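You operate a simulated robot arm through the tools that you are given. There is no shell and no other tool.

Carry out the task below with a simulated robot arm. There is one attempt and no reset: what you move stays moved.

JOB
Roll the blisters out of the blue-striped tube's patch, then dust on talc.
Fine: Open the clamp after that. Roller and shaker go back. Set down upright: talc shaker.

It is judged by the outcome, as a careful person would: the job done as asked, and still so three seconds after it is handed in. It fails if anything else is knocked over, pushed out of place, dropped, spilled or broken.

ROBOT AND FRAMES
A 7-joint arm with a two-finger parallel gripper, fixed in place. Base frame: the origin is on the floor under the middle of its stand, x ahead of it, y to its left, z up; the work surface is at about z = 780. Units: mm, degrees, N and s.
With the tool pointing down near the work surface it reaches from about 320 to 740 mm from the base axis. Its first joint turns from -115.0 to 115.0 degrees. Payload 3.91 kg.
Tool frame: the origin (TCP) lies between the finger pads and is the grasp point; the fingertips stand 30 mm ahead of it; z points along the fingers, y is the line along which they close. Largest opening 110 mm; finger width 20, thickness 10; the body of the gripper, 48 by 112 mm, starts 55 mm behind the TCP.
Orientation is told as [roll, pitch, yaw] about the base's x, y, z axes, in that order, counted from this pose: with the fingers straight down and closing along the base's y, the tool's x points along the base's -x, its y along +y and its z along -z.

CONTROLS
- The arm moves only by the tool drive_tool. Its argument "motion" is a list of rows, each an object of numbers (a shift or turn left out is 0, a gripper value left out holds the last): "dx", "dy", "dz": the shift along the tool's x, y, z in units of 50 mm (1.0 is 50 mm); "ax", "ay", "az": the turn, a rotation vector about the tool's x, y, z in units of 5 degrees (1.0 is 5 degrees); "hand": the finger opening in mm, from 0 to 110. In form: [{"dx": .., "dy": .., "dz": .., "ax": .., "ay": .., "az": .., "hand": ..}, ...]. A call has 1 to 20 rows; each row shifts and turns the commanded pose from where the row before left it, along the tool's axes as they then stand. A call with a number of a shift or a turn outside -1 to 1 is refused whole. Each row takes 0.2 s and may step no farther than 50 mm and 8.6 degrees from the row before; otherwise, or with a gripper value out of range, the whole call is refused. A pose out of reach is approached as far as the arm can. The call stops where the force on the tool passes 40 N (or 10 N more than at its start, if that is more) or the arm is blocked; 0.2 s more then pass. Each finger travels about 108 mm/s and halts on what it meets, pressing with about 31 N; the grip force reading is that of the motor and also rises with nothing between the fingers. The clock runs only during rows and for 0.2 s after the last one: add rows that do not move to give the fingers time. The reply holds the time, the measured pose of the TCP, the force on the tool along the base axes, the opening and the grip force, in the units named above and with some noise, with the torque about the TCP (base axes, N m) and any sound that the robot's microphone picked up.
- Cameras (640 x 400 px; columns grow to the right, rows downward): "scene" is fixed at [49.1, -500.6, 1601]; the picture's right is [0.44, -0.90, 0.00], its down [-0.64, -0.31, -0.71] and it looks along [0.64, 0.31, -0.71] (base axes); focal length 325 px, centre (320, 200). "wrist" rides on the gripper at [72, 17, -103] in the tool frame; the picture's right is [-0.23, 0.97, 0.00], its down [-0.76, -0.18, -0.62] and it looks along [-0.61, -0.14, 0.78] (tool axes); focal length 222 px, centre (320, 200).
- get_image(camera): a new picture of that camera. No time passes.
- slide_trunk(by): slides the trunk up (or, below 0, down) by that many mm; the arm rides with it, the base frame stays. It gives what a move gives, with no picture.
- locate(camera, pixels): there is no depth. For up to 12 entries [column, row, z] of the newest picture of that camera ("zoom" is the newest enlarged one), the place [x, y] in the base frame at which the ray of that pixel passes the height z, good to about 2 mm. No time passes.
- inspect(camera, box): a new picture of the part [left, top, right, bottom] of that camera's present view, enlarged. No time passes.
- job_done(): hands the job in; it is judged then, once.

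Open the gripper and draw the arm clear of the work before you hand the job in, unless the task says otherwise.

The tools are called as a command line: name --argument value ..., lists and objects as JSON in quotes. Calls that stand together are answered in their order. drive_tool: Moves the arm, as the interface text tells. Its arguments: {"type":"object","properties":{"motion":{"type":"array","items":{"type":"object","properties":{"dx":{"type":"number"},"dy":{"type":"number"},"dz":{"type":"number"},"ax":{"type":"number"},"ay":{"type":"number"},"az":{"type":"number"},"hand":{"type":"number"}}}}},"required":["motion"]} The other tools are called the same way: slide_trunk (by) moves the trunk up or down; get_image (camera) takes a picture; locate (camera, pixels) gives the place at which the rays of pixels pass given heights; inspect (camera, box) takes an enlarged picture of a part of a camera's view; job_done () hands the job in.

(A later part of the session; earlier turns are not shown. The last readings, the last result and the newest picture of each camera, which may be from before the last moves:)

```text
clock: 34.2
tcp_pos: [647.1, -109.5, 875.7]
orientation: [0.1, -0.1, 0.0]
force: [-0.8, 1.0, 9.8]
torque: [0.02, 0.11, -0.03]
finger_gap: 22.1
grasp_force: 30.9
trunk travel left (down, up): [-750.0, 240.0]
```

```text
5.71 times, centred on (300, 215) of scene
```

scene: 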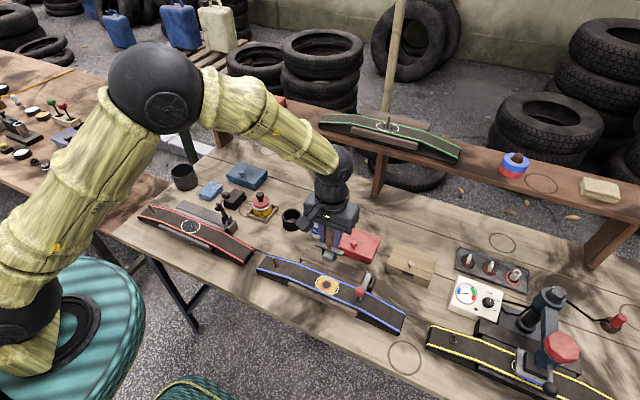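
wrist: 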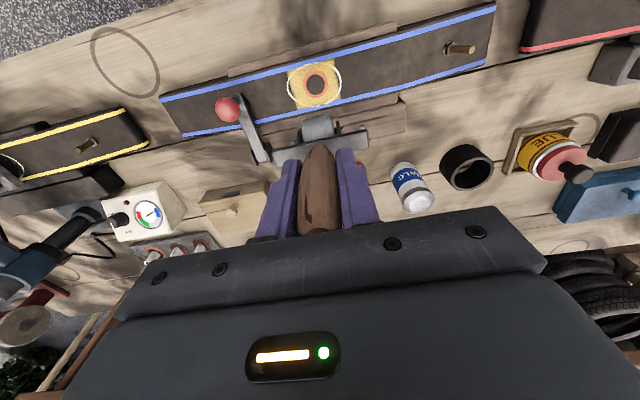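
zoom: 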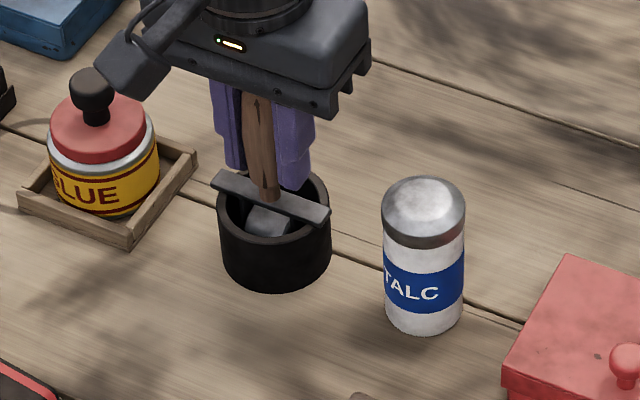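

The crossbar rests on the rim (≈10 N). I ease off slightly and open the fingers to 50 mm.

drive_tool --motion '[{"dz": -0.014}, {"hand": 50}, {}, {}]'

inspect --camera "scene" --box '[260, 180, 340, 250]'

get_image --camera "wrist"

```text
clock: 35.2
tcp_pos: [645.3, -108.9, 875.8]
orientation: [0.0, -0.1, 0.0]
force: [1.6, 0.3, 0.2]
torque: [-0.03, -0.01, 0.03]
finger_gap: 50.5
grasp_force: 0.0
trunk travel left (down, up): [-750.0, 240.0]
```

```text
5.71 times, centred on (300, 215) of scene
```

zoom: 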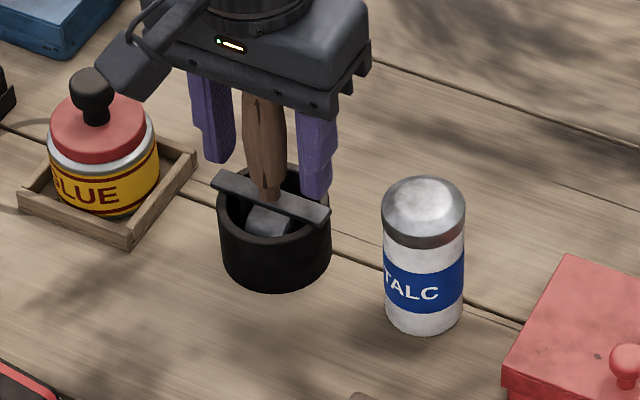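

```text
taken
```

wrist: 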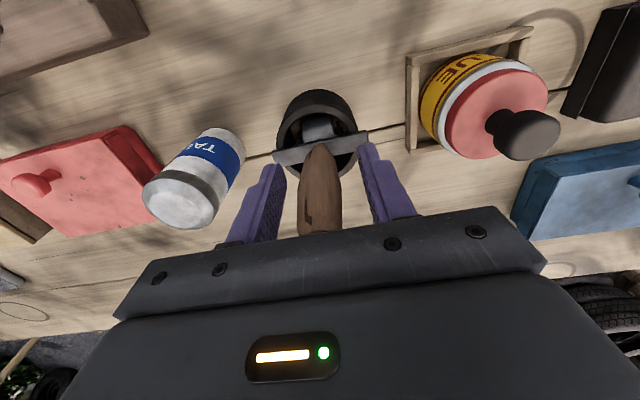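

The roller stands in its cup again with the crossbar on the rim. I retreat straight up, then look at the talc can and its neighbours to plan a tilted grasp.

drive_tool --motion '[{"dz": -0.3}, {"dz": -0.5}, {"dz": -0.6}, {"dz": -0.6}, {"dz": -0.6}, {"dx": 0.5, "dy": -0.5, "dz": -0.4}, {"dx": 0.5, "dy": -0.5, "dz": -0.4}, {"dx": 0.5, "dy": -0.5}, {}]'

get_image --camera "wrist"

get_image --camera "scene"

```text
clock: 37.2
tcp_pos: [570.6, -183.7, 1046.2]
orientation: [0.0, 0.0, 0.0]
force: [0.0, 0.4, 0.0]
torque: [-0.01, 0.0, 0.0]
finger_gap: 50.1
grasp_force: 0.0
trunk travel left (down, up): [-750.0, 240.0]
```

```text
taken
```

wrist: 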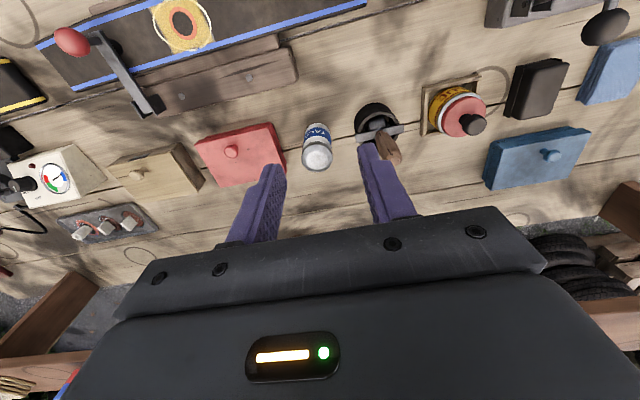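

```text
taken
```

scene: 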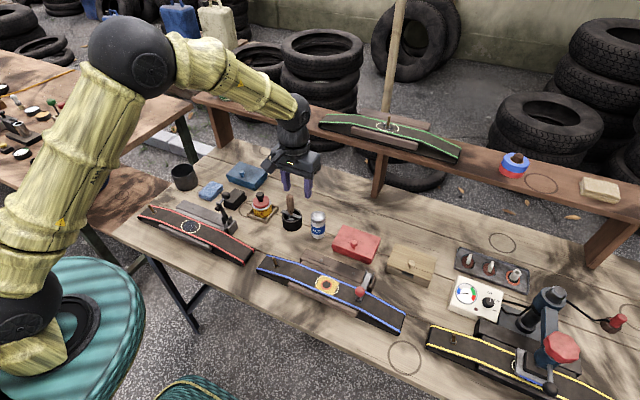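

inspect --camera "wrist" --box '[180, 90, 420, 200]'

inspect --camera "wrist" --box '[290, 115, 350, 180]'

inspect --camera "scene" --box '[295, 195, 385, 265]'

```text
2.67 times, centred on (300, 145) of wrist
```

zoom: 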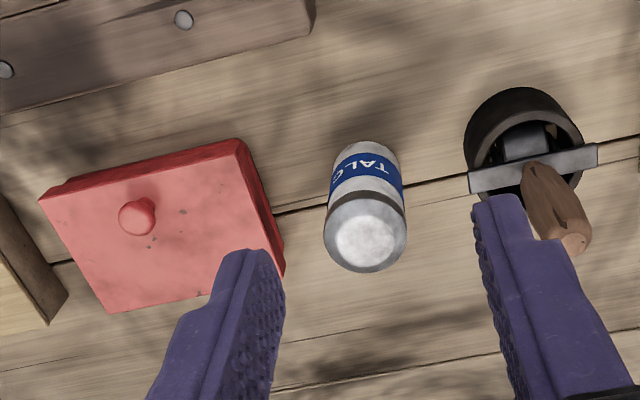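

```text
6.15 times, centred on (320, 148) of wrist
```

zoom: 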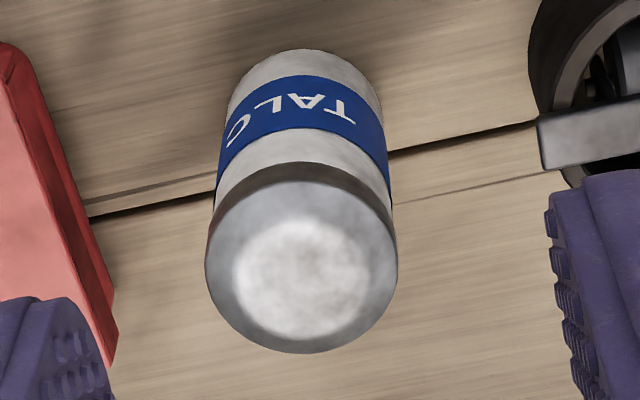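

```text
5.71 times, centred on (340, 230) of scene
```

zoom: 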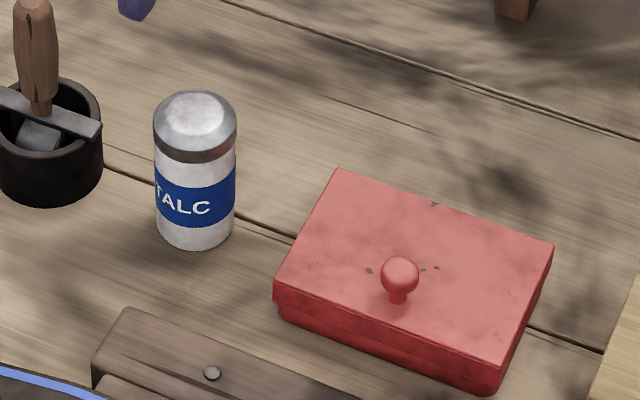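

I locate the talc can's bottom front edge, cap centre and the red box's near edge from both views.

locate --camera "wrist" --pixels '[[317.1, 158.6, 860], [317.1, 158.6, 870], [316.7, 123.6, 780], [286.8, 174, 780], [286.8, 174, 810], [282, 150, 815], [271, 125, 815], [317, 160, 878]]'

locate --camera "scene" --pixels '[[318.1, 238.4, 780], [318.1, 217.7, 860], [318.1, 217.7, 870], [332.3, 245, 815], [343, 225, 815], [332.3, 248.5, 780], [318.1, 211.3, 878], [303.5, 250, 825], [357.8, 270, 825]]'

```text
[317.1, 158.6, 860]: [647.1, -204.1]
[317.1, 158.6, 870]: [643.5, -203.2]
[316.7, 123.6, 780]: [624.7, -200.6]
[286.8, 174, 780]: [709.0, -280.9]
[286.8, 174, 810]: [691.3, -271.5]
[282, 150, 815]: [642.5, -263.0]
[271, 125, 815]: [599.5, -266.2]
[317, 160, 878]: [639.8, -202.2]
```

```text
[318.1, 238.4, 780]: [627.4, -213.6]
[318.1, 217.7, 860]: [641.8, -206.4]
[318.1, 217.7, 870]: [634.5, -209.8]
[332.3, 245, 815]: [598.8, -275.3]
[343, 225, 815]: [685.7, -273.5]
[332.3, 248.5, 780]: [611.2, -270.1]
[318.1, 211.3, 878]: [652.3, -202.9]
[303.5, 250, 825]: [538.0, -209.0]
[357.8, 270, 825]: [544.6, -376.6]
```

The can's axis is at about (645.5,-204.5), and the red box starts at y≈-267, so a 64 mm opening fits. For inverting it I need a 180° turn about the tool axis, so I test that turn here in free air at z≈1046.

drive_tool --motion '[{"az": 1, "hand": 64}, {"az": 1}, {"az": 1}, {"az": 1}, {"az": 1}, {"az": 1}, {"az": 1}, {"az": 1}, {"az": 1}, {"az": 1}, {"az": 1}, {"az": 1}, {"az": 1}, {"az": 1}, {"az": 1}, {"az": 1}, {"az": 1}, {"az": 1}, {}]'

get_image --camera "scene"

```text
clock: 41.2
tcp_pos: [571.1, -183.3, 1044.7]
orientation: [0.0, -0.1, -90.1]
force: [1.2, -0.2, -0.6]
torque: [0.0, -0.03, -0.02]
finger_gap: 64.0
grasp_force: 0.1
trunk travel left (down, up): [-750.0, 240.0]
```

```text
taken
```

scene: 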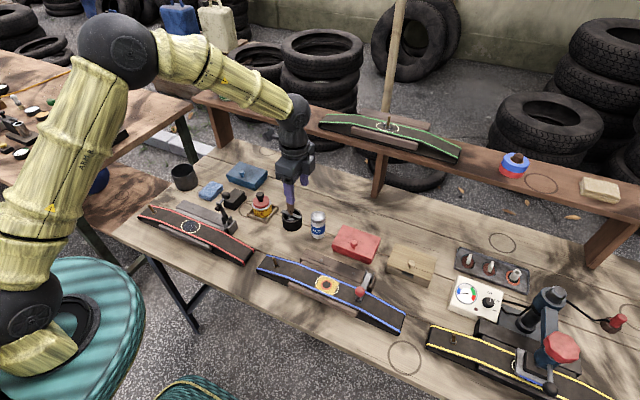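

The tool is turned to yaw -90 without trouble. I turn the other 90°.

drive_tool --motion '[{"az": 1}, {"az": 1}, {"az": 1}, {"az": 1}, {"az": 1}, {"az": 1}, {"az": 1}, {"az": 1}, {"az": 1}, {"az": 1}, {"az": 1}, {"az": 1}, {"az": 1}, {"az": 1}, {"az": 1}, {"az": 1}, {"az": 1}, {"az": 1}, {}]'

get_image --camera "scene"

get_image --camera "wrist"

```text
clock: 45.2
tcp_pos: [570.3, -183.6, 1045.5]
orientation: [0.1, 0.0, 179.9]
force: [0.0, 1.0, 0.4]
torque: [-0.04, 0.01, 0.01]
finger_gap: 64.0
grasp_force: 0.1
trunk travel left (down, up): [-750.0, 240.0]
```

```text
taken
```

scene: 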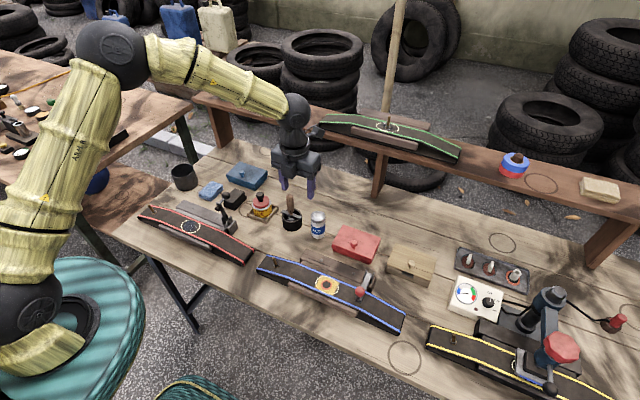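

```text
taken
```

wrist: 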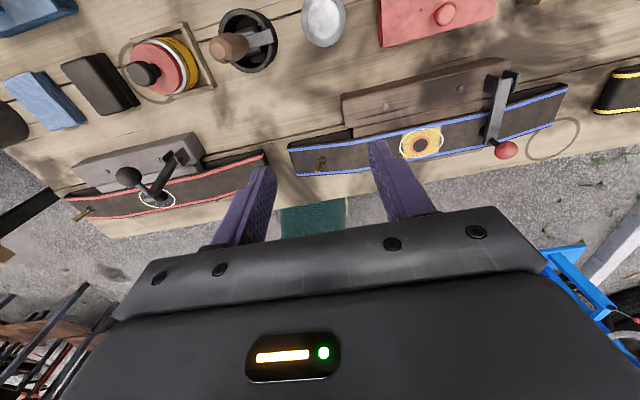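

The flip to yaw 180 works. Before touching the can, I test whether the arm can point the tool horizontally at the pouring place: I move to (475,-318,1000) and pitch the empty tool up step by step.

drive_tool --motion '[{"dx": -0.38, "dy": 0.54, "dz": 0.18}, {"dx": -0.38, "dy": 0.54, "dz": 0.18}, {"dx": -0.38, "dy": 0.54, "dz": 0.18}, {"dx": -0.38, "dy": 0.54, "dz": 0.18}, {"dx": -0.38, "dy": 0.54, "dz": 0.18}, {"ay": 1}, {"ay": 1}, {"ay": 1}, {"ay": 1}, {"ay": 1}, {"ay": 1}, {"ay": 1}, {"ay": 1}, {"ay": 1}, {"ay": 1}, {"ay": 1}, {"ay": 1}, {}]'

get_image --camera "scene"

```text
clock: 49.0
tcp_pos: [474.5, -318.0, 1000.0]
orientation: [0.0, 59.9, 180.0]
force: [1.1, -0.2, 0.5]
torque: [0.01, -0.02, -0.01]
finger_gap: 63.9
grasp_force: 0.1
trunk travel left (down, up): [-750.0, 240.0]
```

```text
taken
```

scene: 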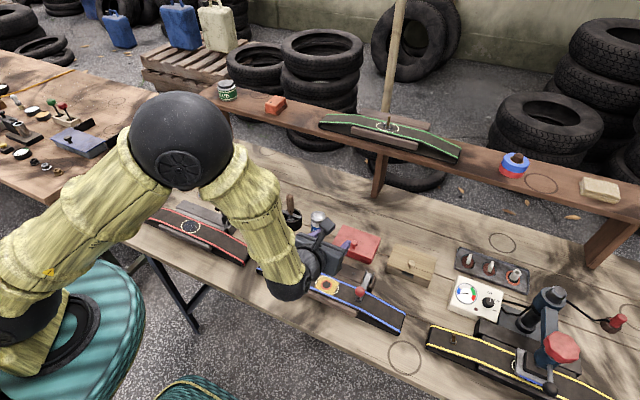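

60° of tilt is reached accurately. I continue to 95° while watching for limits.

drive_tool --motion '[{"ay": 1}, {"ay": 1}, {"ay": 1}, {"ay": 1}, {"ay": 1}, {"ay": 1}, {"ay": 1}, {}, {}]'

get_image --camera "scene"

```text
clock: 51.0
tcp_pos: [475.2, -318.1, 1000.0]
orientation: [180.0, 84.9, -0.1]
force: [-0.6, -0.2, -0.9]
torque: [0.0, -0.02, 0.01]
finger_gap: 64.0
grasp_force: 0.1
trunk travel left (down, up): [-750.0, 240.0]
```

```text
taken
```

scene: 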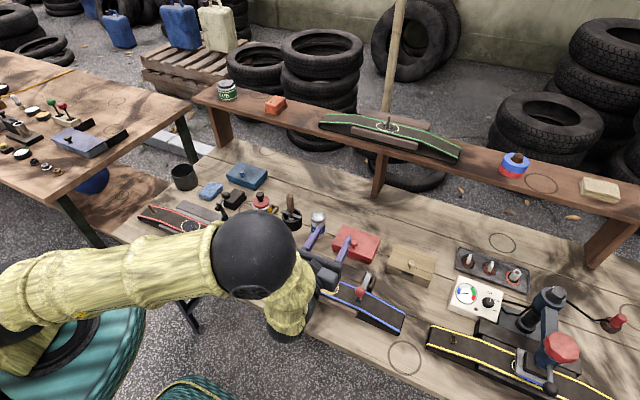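

95° is reached accurately, so a nearly full inversion is possible. I come back to 65° tilt and move to a pre-grasp point 90 mm behind the can along the tool axis.

drive_tool --motion '[{"ay": -1}, {"ay": -1}, {"ay": -1}, {"ay": -1}, {"ay": -1}, {"ay": -1}, {}, {"dx": -0.255, "dy": -0.378, "dz": 0.447}, {"dx": -0.255, "dy": -0.378, "dz": 0.447}, {"dx": -0.255, "dy": -0.378, "dz": 0.447}, {"dx": -0.255, "dy": -0.378, "dz": 0.447}, {"dx": -0.255, "dy": -0.378, "dz": 0.447}, {"dx": -0.255, "dy": -0.38, "dz": 0.447}, {}, {}]'

get_image --camera "scene"

get_image --camera "wrist"

```text
clock: 54.2
tcp_pos: [565.8, -204.3, 874.4]
orientation: [0.0, 65.0, -180.0]
force: [0.0, -0.4, 0.2]
torque: [0.03, 0.01, 0.04]
finger_gap: 64.2
grasp_force: 0.1
trunk travel left (down, up): [-750.0, 240.0]
```

```text
taken
```

scene: 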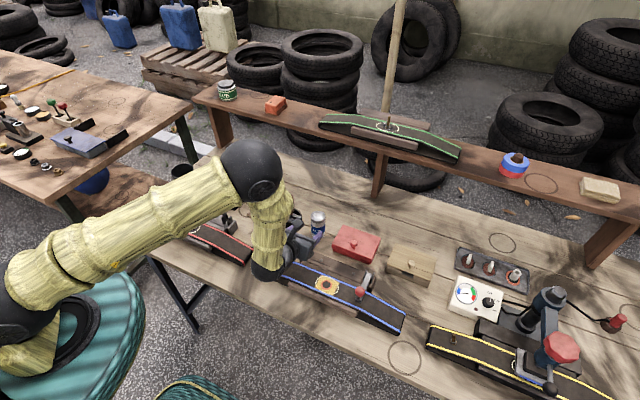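

```text
taken
```

wrist: 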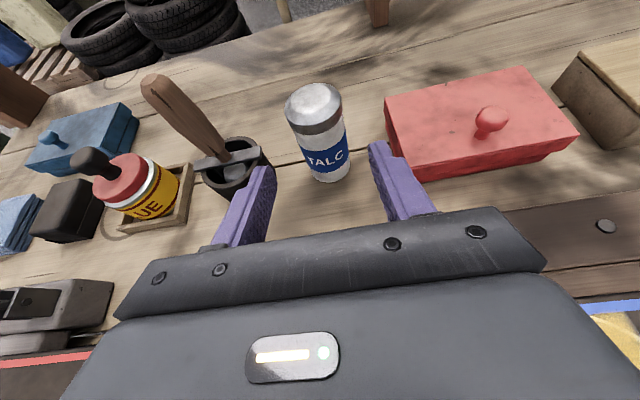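

Pre-grasp reached; the can is between the fingers' lanes in the wrist view. I check the clearance of the wrist housing near the blue tube's end (scene around (265,265)).

inspect --camera "scene" --box '[220, 190, 340, 300]'

inspect --camera "wrist" --box '[220, 70, 420, 240]'

locate --camera "wrist" --pixels '[[331, 181, 780], [313, 95, 878], [307, 130, 862], [345, 126, 862]]'

```text
3.64 times, centred on (280, 245) of scene
```

zoom: 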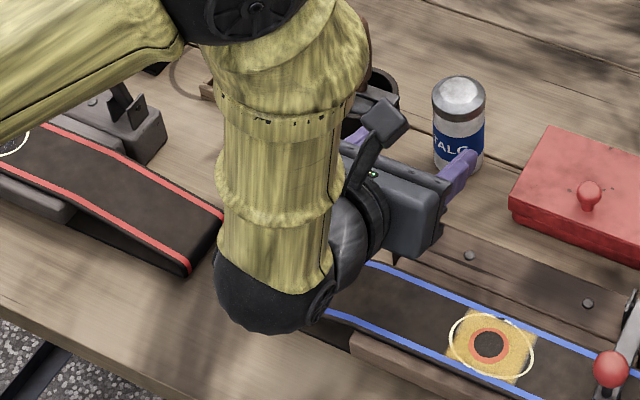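

```text
2.35 times, centred on (320, 155) of wrist
```

zoom: 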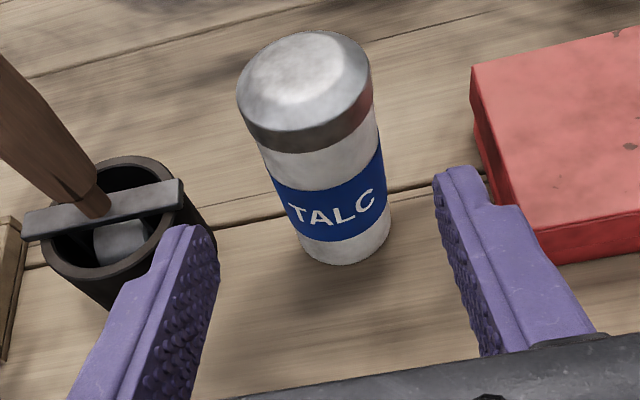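

```text
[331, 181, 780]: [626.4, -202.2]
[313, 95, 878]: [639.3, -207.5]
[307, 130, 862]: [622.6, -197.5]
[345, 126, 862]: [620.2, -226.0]
```

I estimate where the wrist housing's lowest silhouette lies and the valve stem's position to be sure that the 90 mm approach keeps clear.

locate --camera "scene" --pixels '[[265, 280.7, 900], [265, 280.7, 930], [254, 265, 950], [280, 277, 900], [254, 265, 920], [297, 258, 860]]'

inspect --camera "wrist" --box '[0, 100, 320, 400]'

```text
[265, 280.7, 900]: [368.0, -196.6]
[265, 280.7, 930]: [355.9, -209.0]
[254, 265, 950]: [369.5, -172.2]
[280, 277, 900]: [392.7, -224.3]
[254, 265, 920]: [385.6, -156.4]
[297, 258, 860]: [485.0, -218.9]
```

```text
1.33 times, centred on (160, 250) of wrist
```

zoom: 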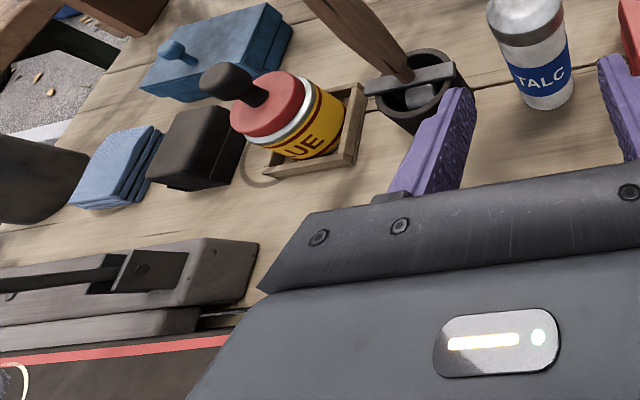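

The lane is centred on the can (≈1 mm) and the wrist housing will stay roughly 40+ mm above the tube. I advance 88 mm along the tool axis around the can.

drive_tool --motion '[{"dz": 0.3}, {"dz": 0.3}, {"dz": 0.3}, {"dz": 0.3}, {}]'

inspect --camera "wrist" --box '[220, 70, 420, 240]'

inspect --camera "scene" --box '[220, 190, 340, 300]'

```text
clock: 55.4
tcp_pos: [619.0, -205.0, 847.7]
orientation: [0.0, 65.0, -179.9]
force: [-0.2, 0.0, 0.3]
torque: [0.0, -0.02, 0.01]
finger_gap: 64.2
grasp_force: 0.1
trunk travel left (down, up): [-750.0, 240.0]
```

```text
2.35 times, centred on (320, 155) of wrist
```

zoom: 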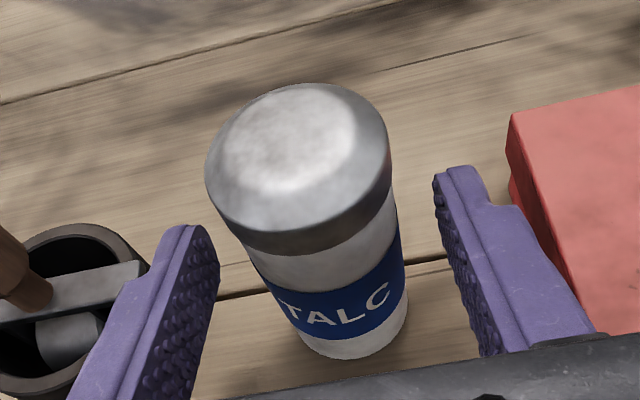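

```text
3.64 times, centred on (280, 245) of scene
```

zoom: 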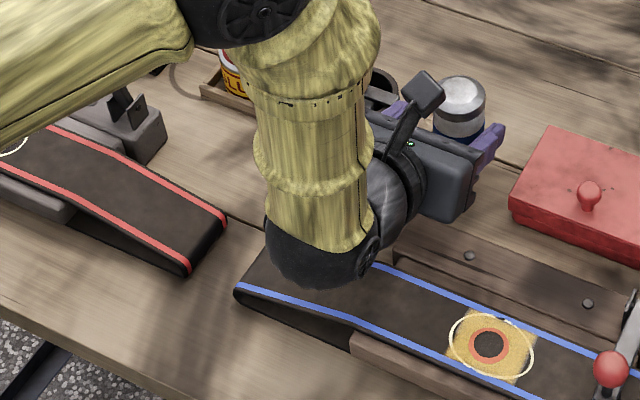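

The can remains centred between the fingers. I advance the remaining 29 mm.

drive_tool --motion '[{"dz": 0.2}, {"dz": 0.2}, {"dz": 0.18}, {}]'

get_image --camera "wrist"

inspect --camera "scene" --box '[220, 190, 340, 300]'

```text
clock: 56.4
tcp_pos: [645.5, -205.4, 836.9]
orientation: [-0.1, 64.9, 180.0]
force: [0.4, 0.3, 0.6]
torque: [0.0, -0.05, 0.04]
finger_gap: 63.8
grasp_force: 0.1
trunk travel left (down, up): [-750.0, 240.0]
```

```text
taken
```

wrist: 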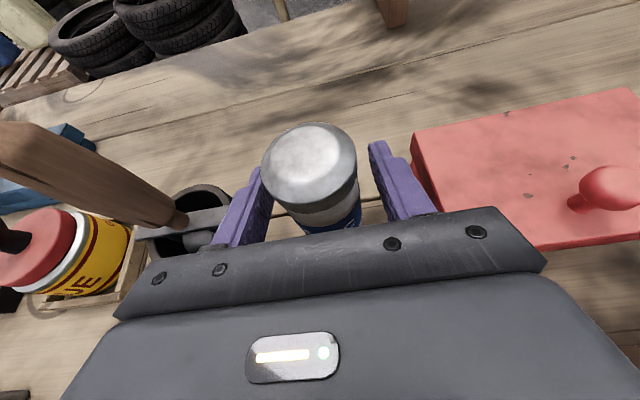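

```text
3.64 times, centred on (280, 245) of scene
```

zoom: 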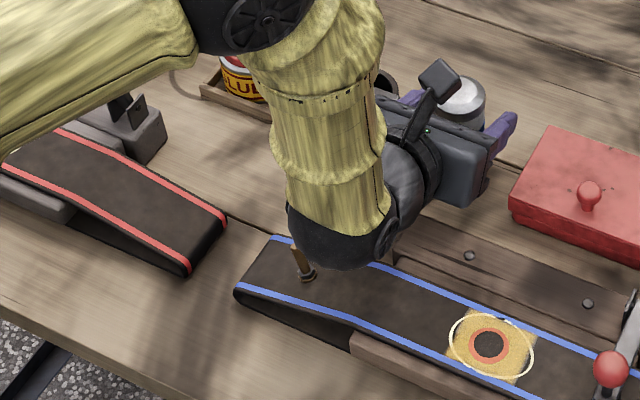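

The can sits between the pads with the crossbar and red box clear. I close the fingers on it.

drive_tool --motion '[{"hand": 50}, {"hand": 44}, {"hand": 30}, {}, {}]'

get_image --camera "wrist"

```text
clock: 57.6
tcp_pos: [646.0, -205.0, 836.2]
orientation: [0.0, 65.0, 180.0]
force: [0.5, -0.1, 0.9]
torque: [0.02, -0.02, -0.01]
finger_gap: 44.1
grasp_force: 30.8
trunk travel left (down, up): [-750.0, 240.0]
```

```text
taken
```

wrist: 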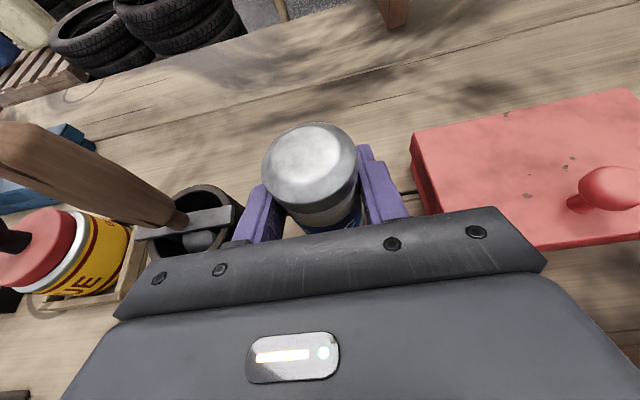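

The can is held (gap 44 mm, 31 N). I lift it straight up 160 mm, keeping it upright.

drive_tool --motion '[{"dx": 0.181, "dz": -0.085}, {"dx": 0.362, "dz": -0.169}, {"dx": 0.362, "dz": -0.169}, {"dx": 0.362, "dz": -0.169}, {"dx": 0.362, "dz": -0.169}, {"dx": 0.362, "dz": -0.169}, {"dx": 0.362, "dz": -0.169}, {"dx": 0.362, "dz": -0.169}, {"dx": 0.362, "dz": -0.169}, {}]'

get_image --camera "scene"

get_image --camera "wrist"

```text
clock: 59.8
tcp_pos: [645.1, -206.6, 1007.4]
orientation: [0.0, 64.9, 180.0]
force: [0.1, -0.4, -0.7]
torque: [0.02, 0.0, -0.02]
finger_gap: 43.8
grasp_force: 30.8
trunk travel left (down, up): [-750.0, 240.0]
```

```text
taken
```

scene: 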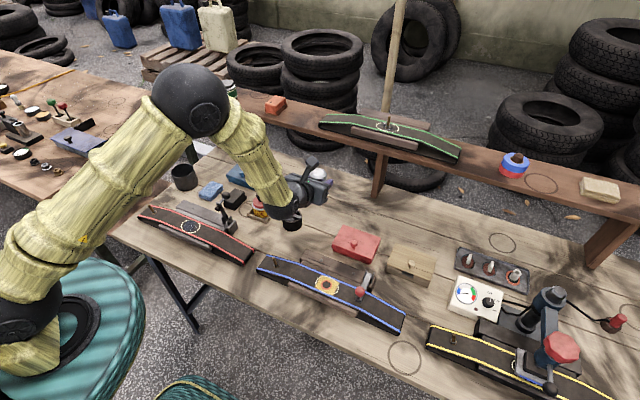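

```text
taken
```

wrist: 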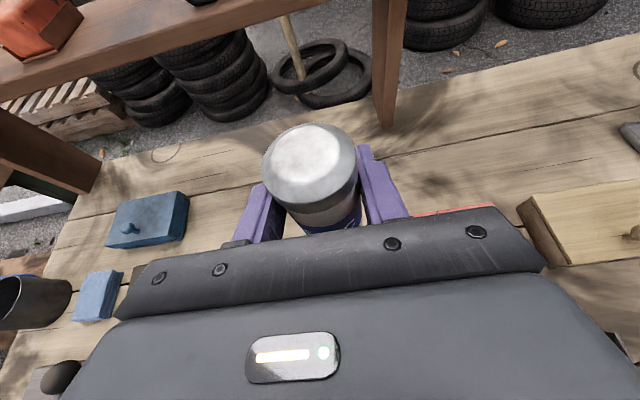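

The can is lifted upright. I carry it upright to above the patch at about (463,-318,1040).

drive_tool --motion '[{"dx": -0.157, "dy": 0.371, "dz": -0.596}, {"dx": -0.157, "dy": 0.371, "dz": -0.596}, {"dx": -0.157, "dy": 0.371, "dz": -0.596}, {"dx": -0.157, "dy": 0.371, "dz": -0.596}, {"dx": -0.157, "dy": 0.371, "dz": -0.596}, {"dx": -0.157, "dy": 0.371, "dz": -0.596}, {}, {}]'

get_image --camera "scene"

```text
clock: 61.6
tcp_pos: [463.8, -316.7, 1039.2]
orientation: [0.0, 65.0, 180.0]
force: [0.7, 0.6, -1.8]
torque: [-0.03, 0.01, 0.01]
finger_gap: 43.7
grasp_force: 31.1
trunk travel left (down, up): [-750.0, 240.0]
```

```text
taken
```

scene: 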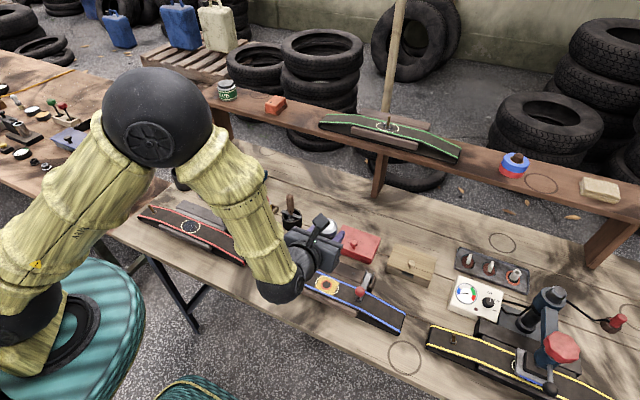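

Above the patch now. I pitch the tool to vertical (can leans to 65°, cap still above horizontal).

drive_tool --motion '[{"ay": -1}, {"ay": -1}, {"ay": -1}, {"ay": -1}, {"ay": -1}, {"ay": -1}, {"ay": -1}, {"ay": -1}, {"ay": -1}, {"ay": -1}, {"ay": -1}, {"ay": -1}, {"ay": -1}, {}]'

get_image --camera "scene"

get_image --camera "wrist"

```text
clock: 64.6
tcp_pos: [463.7, -317.0, 1040.1]
orientation: [0.1, -0.1, 180.0]
force: [-0.3, 1.4, 0.0]
torque: [0.01, 0.0, 0.02]
finger_gap: 44.3
grasp_force: 30.0
trunk travel left (down, up): [-750.0, 240.0]
```

```text
taken
```

scene: 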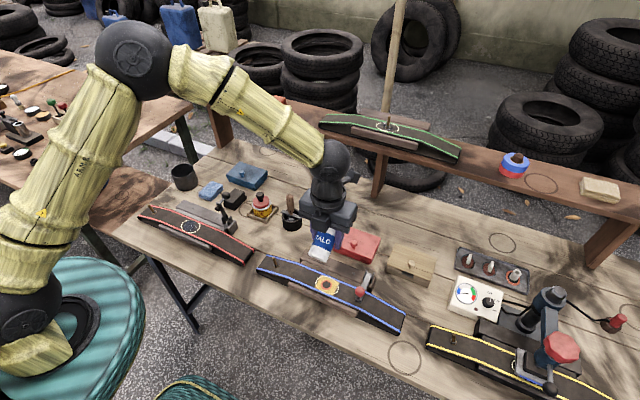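

```text
taken
```

wrist: 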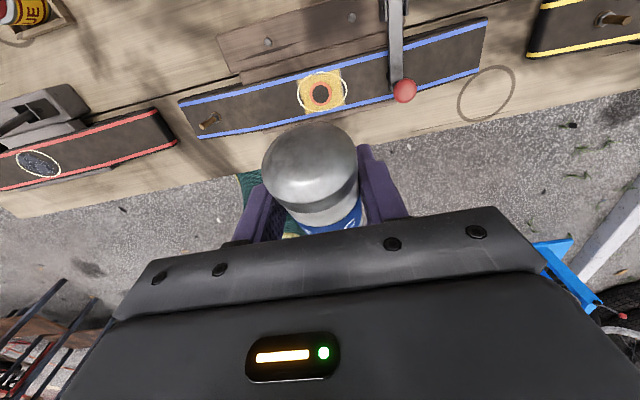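

No talc leaked. I now rotate 180° about the vertical tool axis in two calls of 90°.

drive_tool --motion '[{"az": -1}, {"az": -1}, {"az": -1}, {"az": -1}, {"az": -1}, {"az": -1}, {"az": -1}, {"az": -1}, {"az": -1}, {"az": -1}, {"az": -1}, {"az": -1}, {"az": -1}, {"az": -1}, {"az": -1}, {"az": -1}, {"az": -1}, {"az": -1}, {}]'

drive_tool --motion '[{"az": -1}, {"az": -1}, {"az": -1}, {"az": -1}, {"az": -1}, {"az": -1}, {"az": -1}, {"az": -1}, {"az": -1}, {"az": -1}, {"az": -1}, {"az": -1}, {"az": -1}, {"az": -1}, {"az": -1}, {"az": -1}, {"az": -1}, {"az": -1}, {}]'

get_image --camera "scene"

get_image --camera "wrist"

```text
clock: 68.6
tcp_pos: [463.3, -317.6, 1039.3]
orientation: [0.0, 0.0, -89.9]
force: [0.6, 0.2, -1.1]
torque: [0.02, 0.05, -0.02]
finger_gap: 44.1
grasp_force: 31.3
trunk travel left (down, up): [-750.0, 240.0]
```

```text
clock: 72.6
tcp_pos: [463.9, -318.2, 1040.3]
orientation: [0.1, 0.0, 0.1]
force: [0.8, -0.2, -1.3]
torque: [-0.01, 0.0, -0.02]
finger_gap: 44.0
grasp_force: 31.5
trunk travel left (down, up): [-750.0, 240.0]
```

```text
taken
```

scene: 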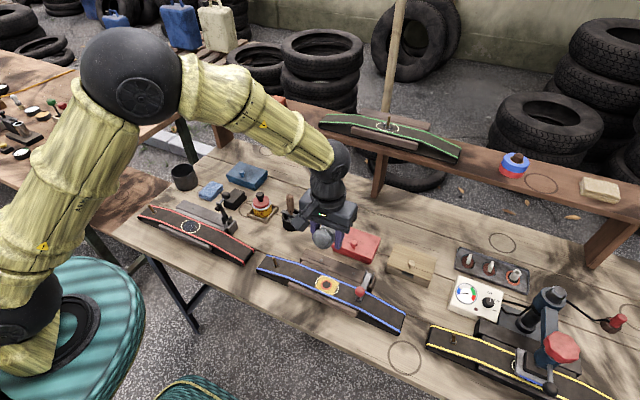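

```text
taken
```

wrist: 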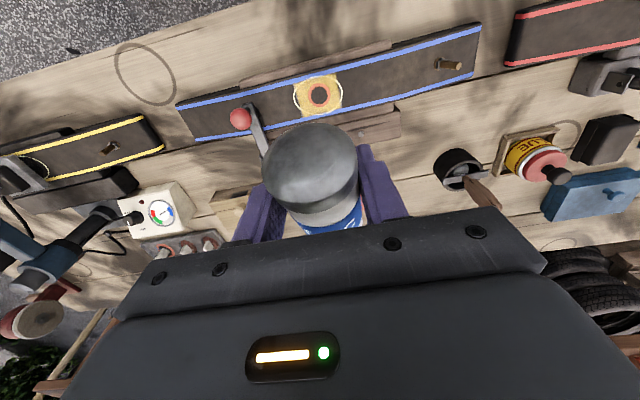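

The cap now faces the base side at 65° tilt. I place the cap tip above the patch and pitch about the cap tip to about 85°, still not past horizontal, then check alignment.

drive_tool --motion '[{"dx": -0.148, "dz": 0.432}, {"dx": -0.148, "dz": 0.432}, {"dx": -0.148, "dz": 0.432}, {"dx": -0.148, "dz": 0.432}, {"dx": -0.148, "dz": 0.432}, {}, {"dx": -0.028, "dz": -0.068, "ay": -1}, {"dx": -0.028, "dz": -0.068, "ay": -1}, {"dx": -0.028, "dz": -0.068, "ay": -1}, {"dx": -0.028, "dz": -0.068, "ay": -1}, {}]'

get_image --camera "scene"

inspect --camera "scene" --box '[270, 200, 400, 320]'

get_image --camera "wrist"

```text
clock: 75.0
tcp_pos: [504.5, -317.2, 947.0]
orientation: [0.2, -20.1, 0.1]
force: [-0.5, -0.1, -1.5]
torque: [-0.01, 0.01, 0.0]
finger_gap: 44.1
grasp_force: 31.0
trunk travel left (down, up): [-750.0, 240.0]
```

```text
taken
```

scene: 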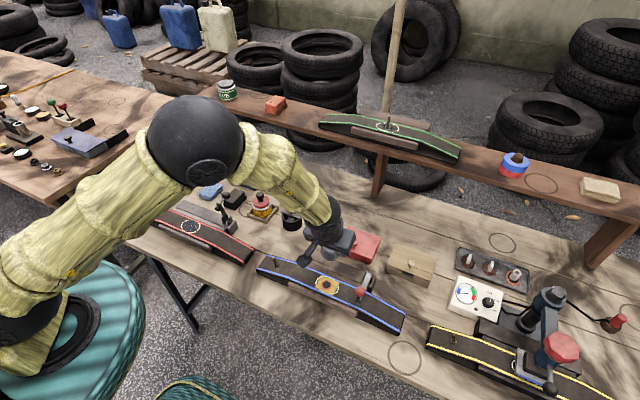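

```text
3.33 times, centred on (335, 260) of scene
```

zoom: 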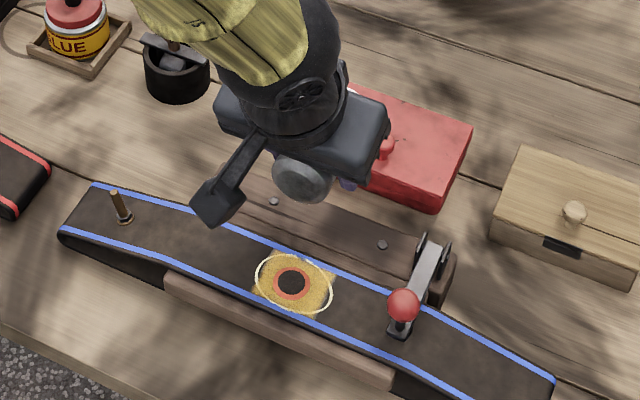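

```text
taken
```

wrist: 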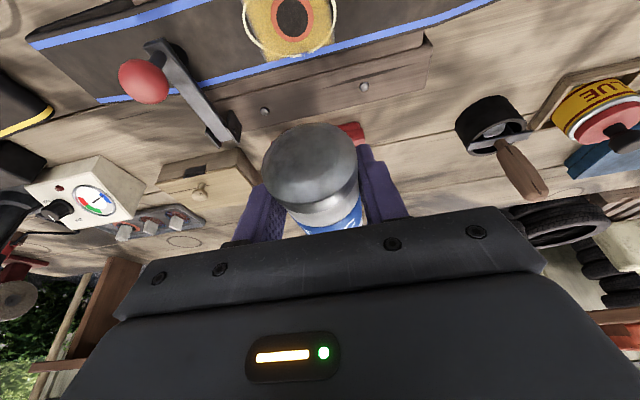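

The cap face points toward the base side; I verify its location over the patch with the scene camera.

locate --camera "scene" --pixels '[[328.5, 254.5, 950], [328.5, 254.5, 940]]'

locate --camera "wrist" --pixels '[[310, 165, 950], [292, 18, 828], [292, 18, 830]]'

```text
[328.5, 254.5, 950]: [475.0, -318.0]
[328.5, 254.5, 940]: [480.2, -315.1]
```

```text
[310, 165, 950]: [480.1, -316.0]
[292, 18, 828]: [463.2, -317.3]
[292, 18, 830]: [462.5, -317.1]
```

The cap is over the patch (within about 10 mm). I lower 50 mm and pitch about the cap tip to roughly 135°.

drive_tool --motion '[{"dx": 0.171, "dz": 0.47}, {"dx": 0.171, "dz": 0.47}, {}, {"dx": -0.028, "dz": -0.068, "ay": -1}, {"dx": -0.028, "dz": -0.068, "ay": -1}, {"dx": -0.028, "dz": -0.068, "ay": -1}, {"dx": -0.028, "dz": -0.068, "ay": -1}, {"dx": -0.028, "dz": -0.068, "ay": -1}, {"dx": -0.028, "dz": -0.068, "ay": -1}, {"dx": -0.028, "dz": -0.068, "ay": -1}, {"dx": -0.028, "dz": -0.068, "ay": -1}, {"dx": -0.028, "dz": -0.068, "ay": -1}, {"dx": -0.028, "dz": -0.068, "ay": -1}, {}]'

get_image --camera "scene"

inspect --camera "scene" --box '[270, 200, 400, 320]'

get_image --camera "wrist"

```text
clock: 78.0
tcp_pos: [492.6, -318.1, 927.9]
orientation: [0.1, -70.0, -0.1]
force: [0.6, -1.0, -1.6]
torque: [-0.03, 0.0, 0.01]
finger_gap: 43.9
grasp_force: 30.9
trunk travel left (down, up): [-750.0, 240.0]
```

```text
taken
```

scene: 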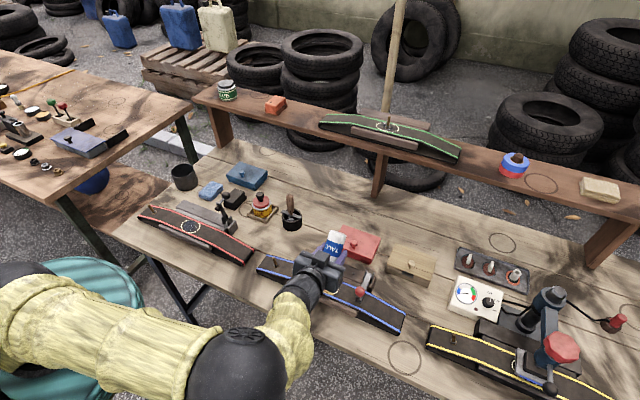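

```text
3.33 times, centred on (335, 260) of scene
```

zoom: 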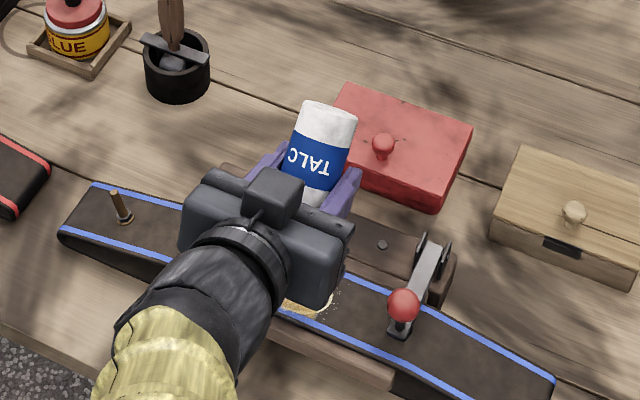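

```text
taken
```

wrist: 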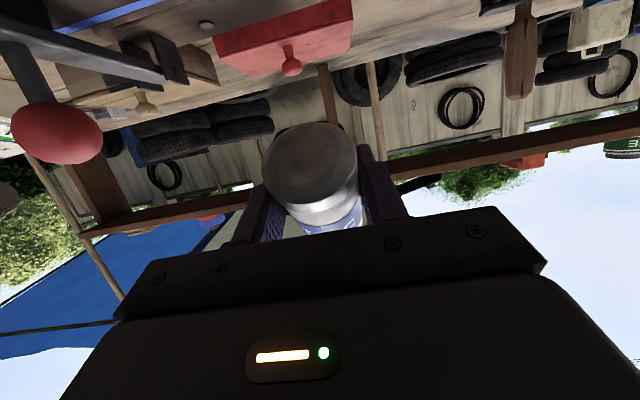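

The can is inverted to about 135° over the patch. I pitch the remaining 25° to about 160°.

drive_tool --motion '[{"dx": -0.028, "dz": -0.068, "ay": -1}, {"dx": -0.028, "dz": -0.068, "ay": -1}, {"dx": -0.028, "dz": -0.068, "ay": -1}, {"dx": -0.028, "dz": -0.068, "ay": -1}, {"dx": -0.028, "dz": -0.068, "ay": -1}, {}]'

get_image --camera "scene"

inspect --camera "scene" --box '[270, 200, 400, 320]'

get_image --camera "wrist"

```text
clock: 79.4
tcp_pos: [476.7, -317.1, 938.8]
orientation: [179.9, -84.9, -179.9]
force: [0.4, 0.5, -0.5]
torque: [-0.01, 0.01, 0.03]
finger_gap: 43.8
grasp_force: 30.9
trunk travel left (down, up): [-750.0, 240.0]
```

```text
taken
```

scene: 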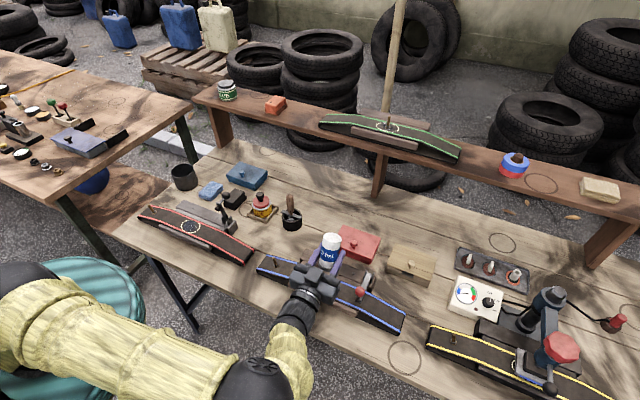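

```text
3.33 times, centred on (335, 260) of scene
```

zoom: 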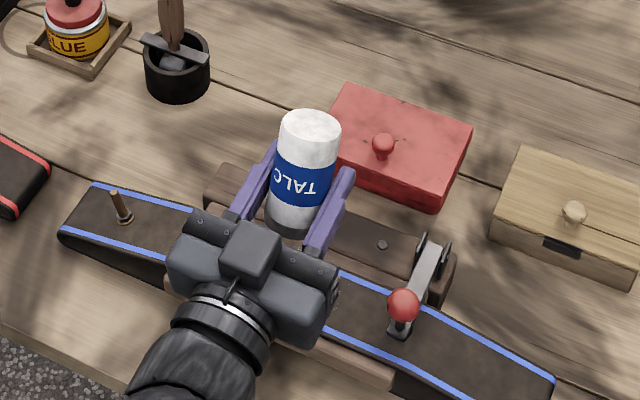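

```text
taken
```

wrist: 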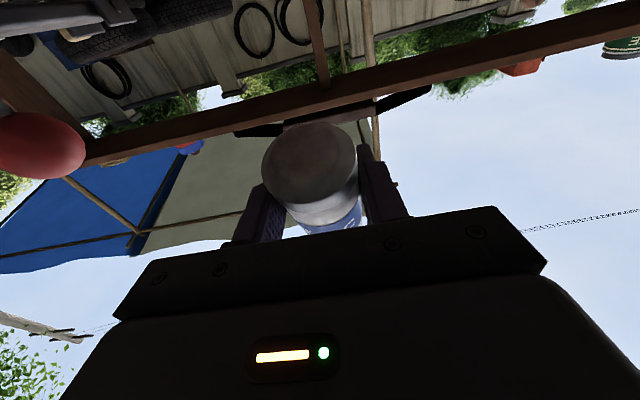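

The shaker is inverted about 160° above the patch. I shake it with small up-and-down strokes.

drive_tool --motion '[{"dx": -0.4}, {"dx": 0.4}, {"dx": -0.4}, {"dx": 0.4}, {"dx": -0.4}, {"dx": 0.4}, {"dx": -0.4}, {"dx": 0.4}, {}]'

inspect --camera "scene" --box '[270, 200, 400, 320]'

```text
clock: 81.4
tcp_pos: [476.4, -317.4, 940.4]
orientation: [180.1, -85.1, -180.0]
force: [-0.7, -0.2, -1.0]
torque: [0.0, 0.02, -0.01]
finger_gap: 44.0
grasp_force: 30.9
trunk travel left (down, up): [-750.0, 240.0]
```

```text
3.33 times, centred on (335, 260) of scene
```

zoom: 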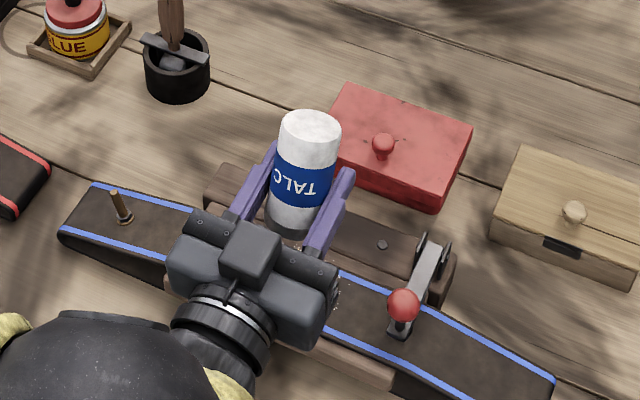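

There seem to be faint white specks near the cap; I zoom in tighter there.

inspect --camera "scene" --box '[305, 250, 365, 300]'

get_image --camera "wrist"

```text
8.00 times, centred on (335, 275) of scene
```

zoom: 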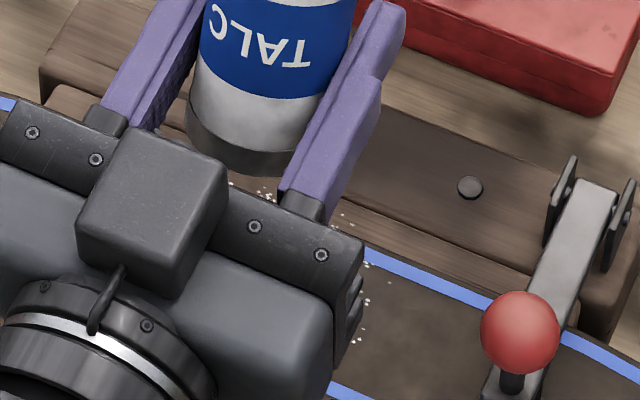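

```text
taken
```

wrist: 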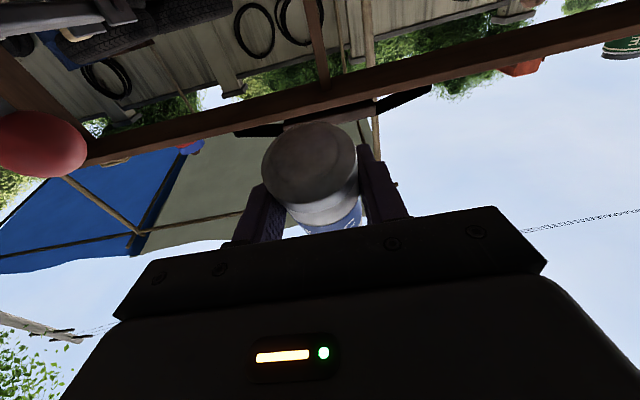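

Talc is coming out: specks are visible on the tube and holder near the patch. I stop, pitch the can back up past horizontal about the cap tip and raise it so I can inspect the patch.

drive_tool --motion '[{"dx": 0.034, "dz": 0.065, "ay": 1}, {"dx": 0.034, "dz": 0.065, "ay": 1}, {"dx": 0.034, "dz": 0.065, "ay": 1}, {"dx": 0.034, "dz": 0.065, "ay": 1}, {"dx": 0.034, "dz": 0.065, "ay": 1}, {"dx": 0.034, "dz": 0.065, "ay": 1}, {"dx": 0.034, "dz": 0.065, "ay": 1}, {"dx": 0.034, "dz": 0.065, "ay": 1}, {"dx": 0.034, "dz": 0.065, "ay": 1}, {"dx": 0.034, "dz": 0.065, "ay": 1}, {"dx": 0.034, "dz": 0.065, "ay": 1}, {"dx": 0.034, "dz": 0.065, "ay": 1}, {"dx": 0.034, "dz": 0.065, "ay": 1}, {"dx": 0.034, "dz": 0.065, "ay": 1}, {"dx": 0.034, "dz": 0.065, "ay": 1}, {"dx": -0.171, "dz": -0.47}, {"dx": -0.171, "dz": -0.47}, {}]'

get_image --camera "scene"

inspect --camera "scene" --box '[290, 250, 370, 315]'

get_image --camera "wrist"

```text
clock: 85.2
tcp_pos: [504.6, -317.1, 946.0]
orientation: [0.1, -20.0, 0.0]
force: [0.6, -0.5, -1.4]
torque: [0.03, 0.01, 0.03]
finger_gap: 44.2
grasp_force: 30.9
trunk travel left (down, up): [-750.0, 240.0]
```

```text
taken
```

scene: 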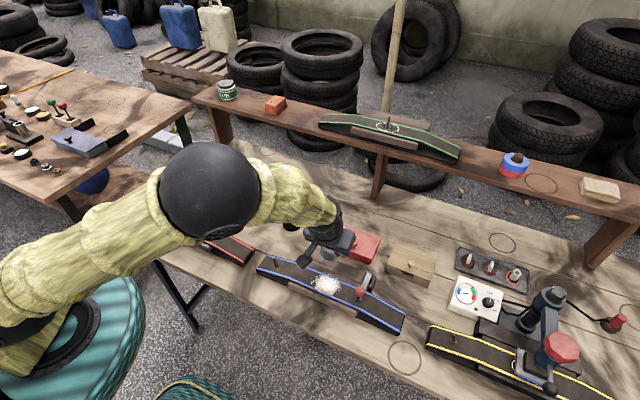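

```text
6.15 times, centred on (330, 282) of scene
```

zoom: 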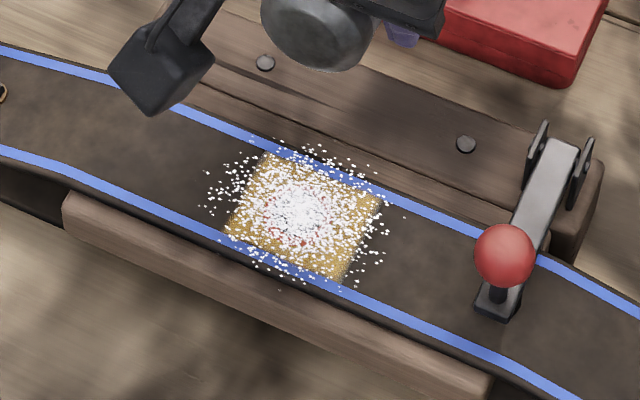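

```text
taken
```

wrist: 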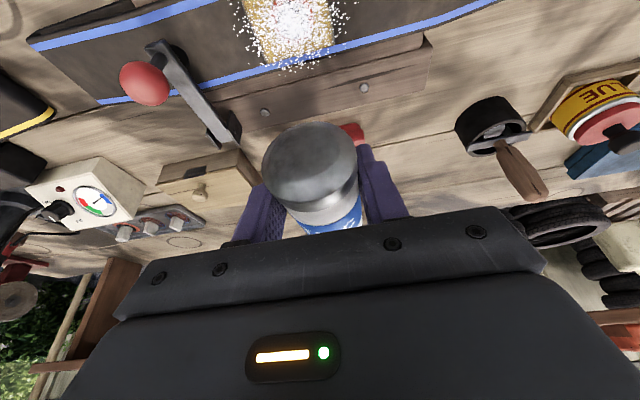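

The patch is now well dusted with white talc, centred on it. I zoom in from both cameras to check coverage.

inspect --camera "scene" --box '[310, 268, 346, 300]'

inspect --camera "wrist" --box '[210, 0, 370, 80]'

```text
12.50 times, centred on (328, 284) of scene
```

zoom: 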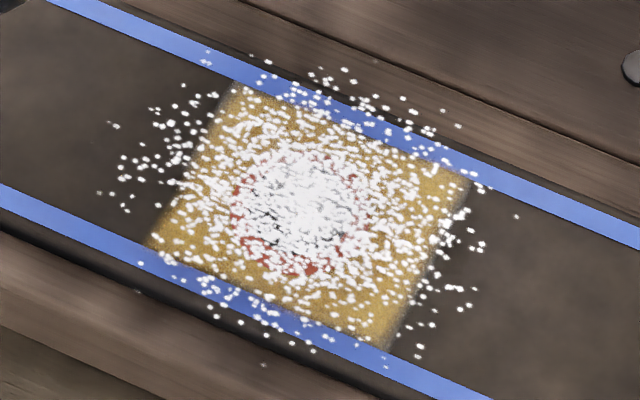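

```text
4.00 times, centred on (290, 40) of wrist
```

zoom: 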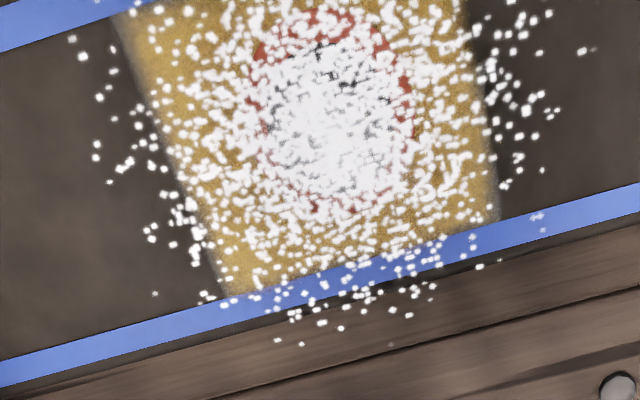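

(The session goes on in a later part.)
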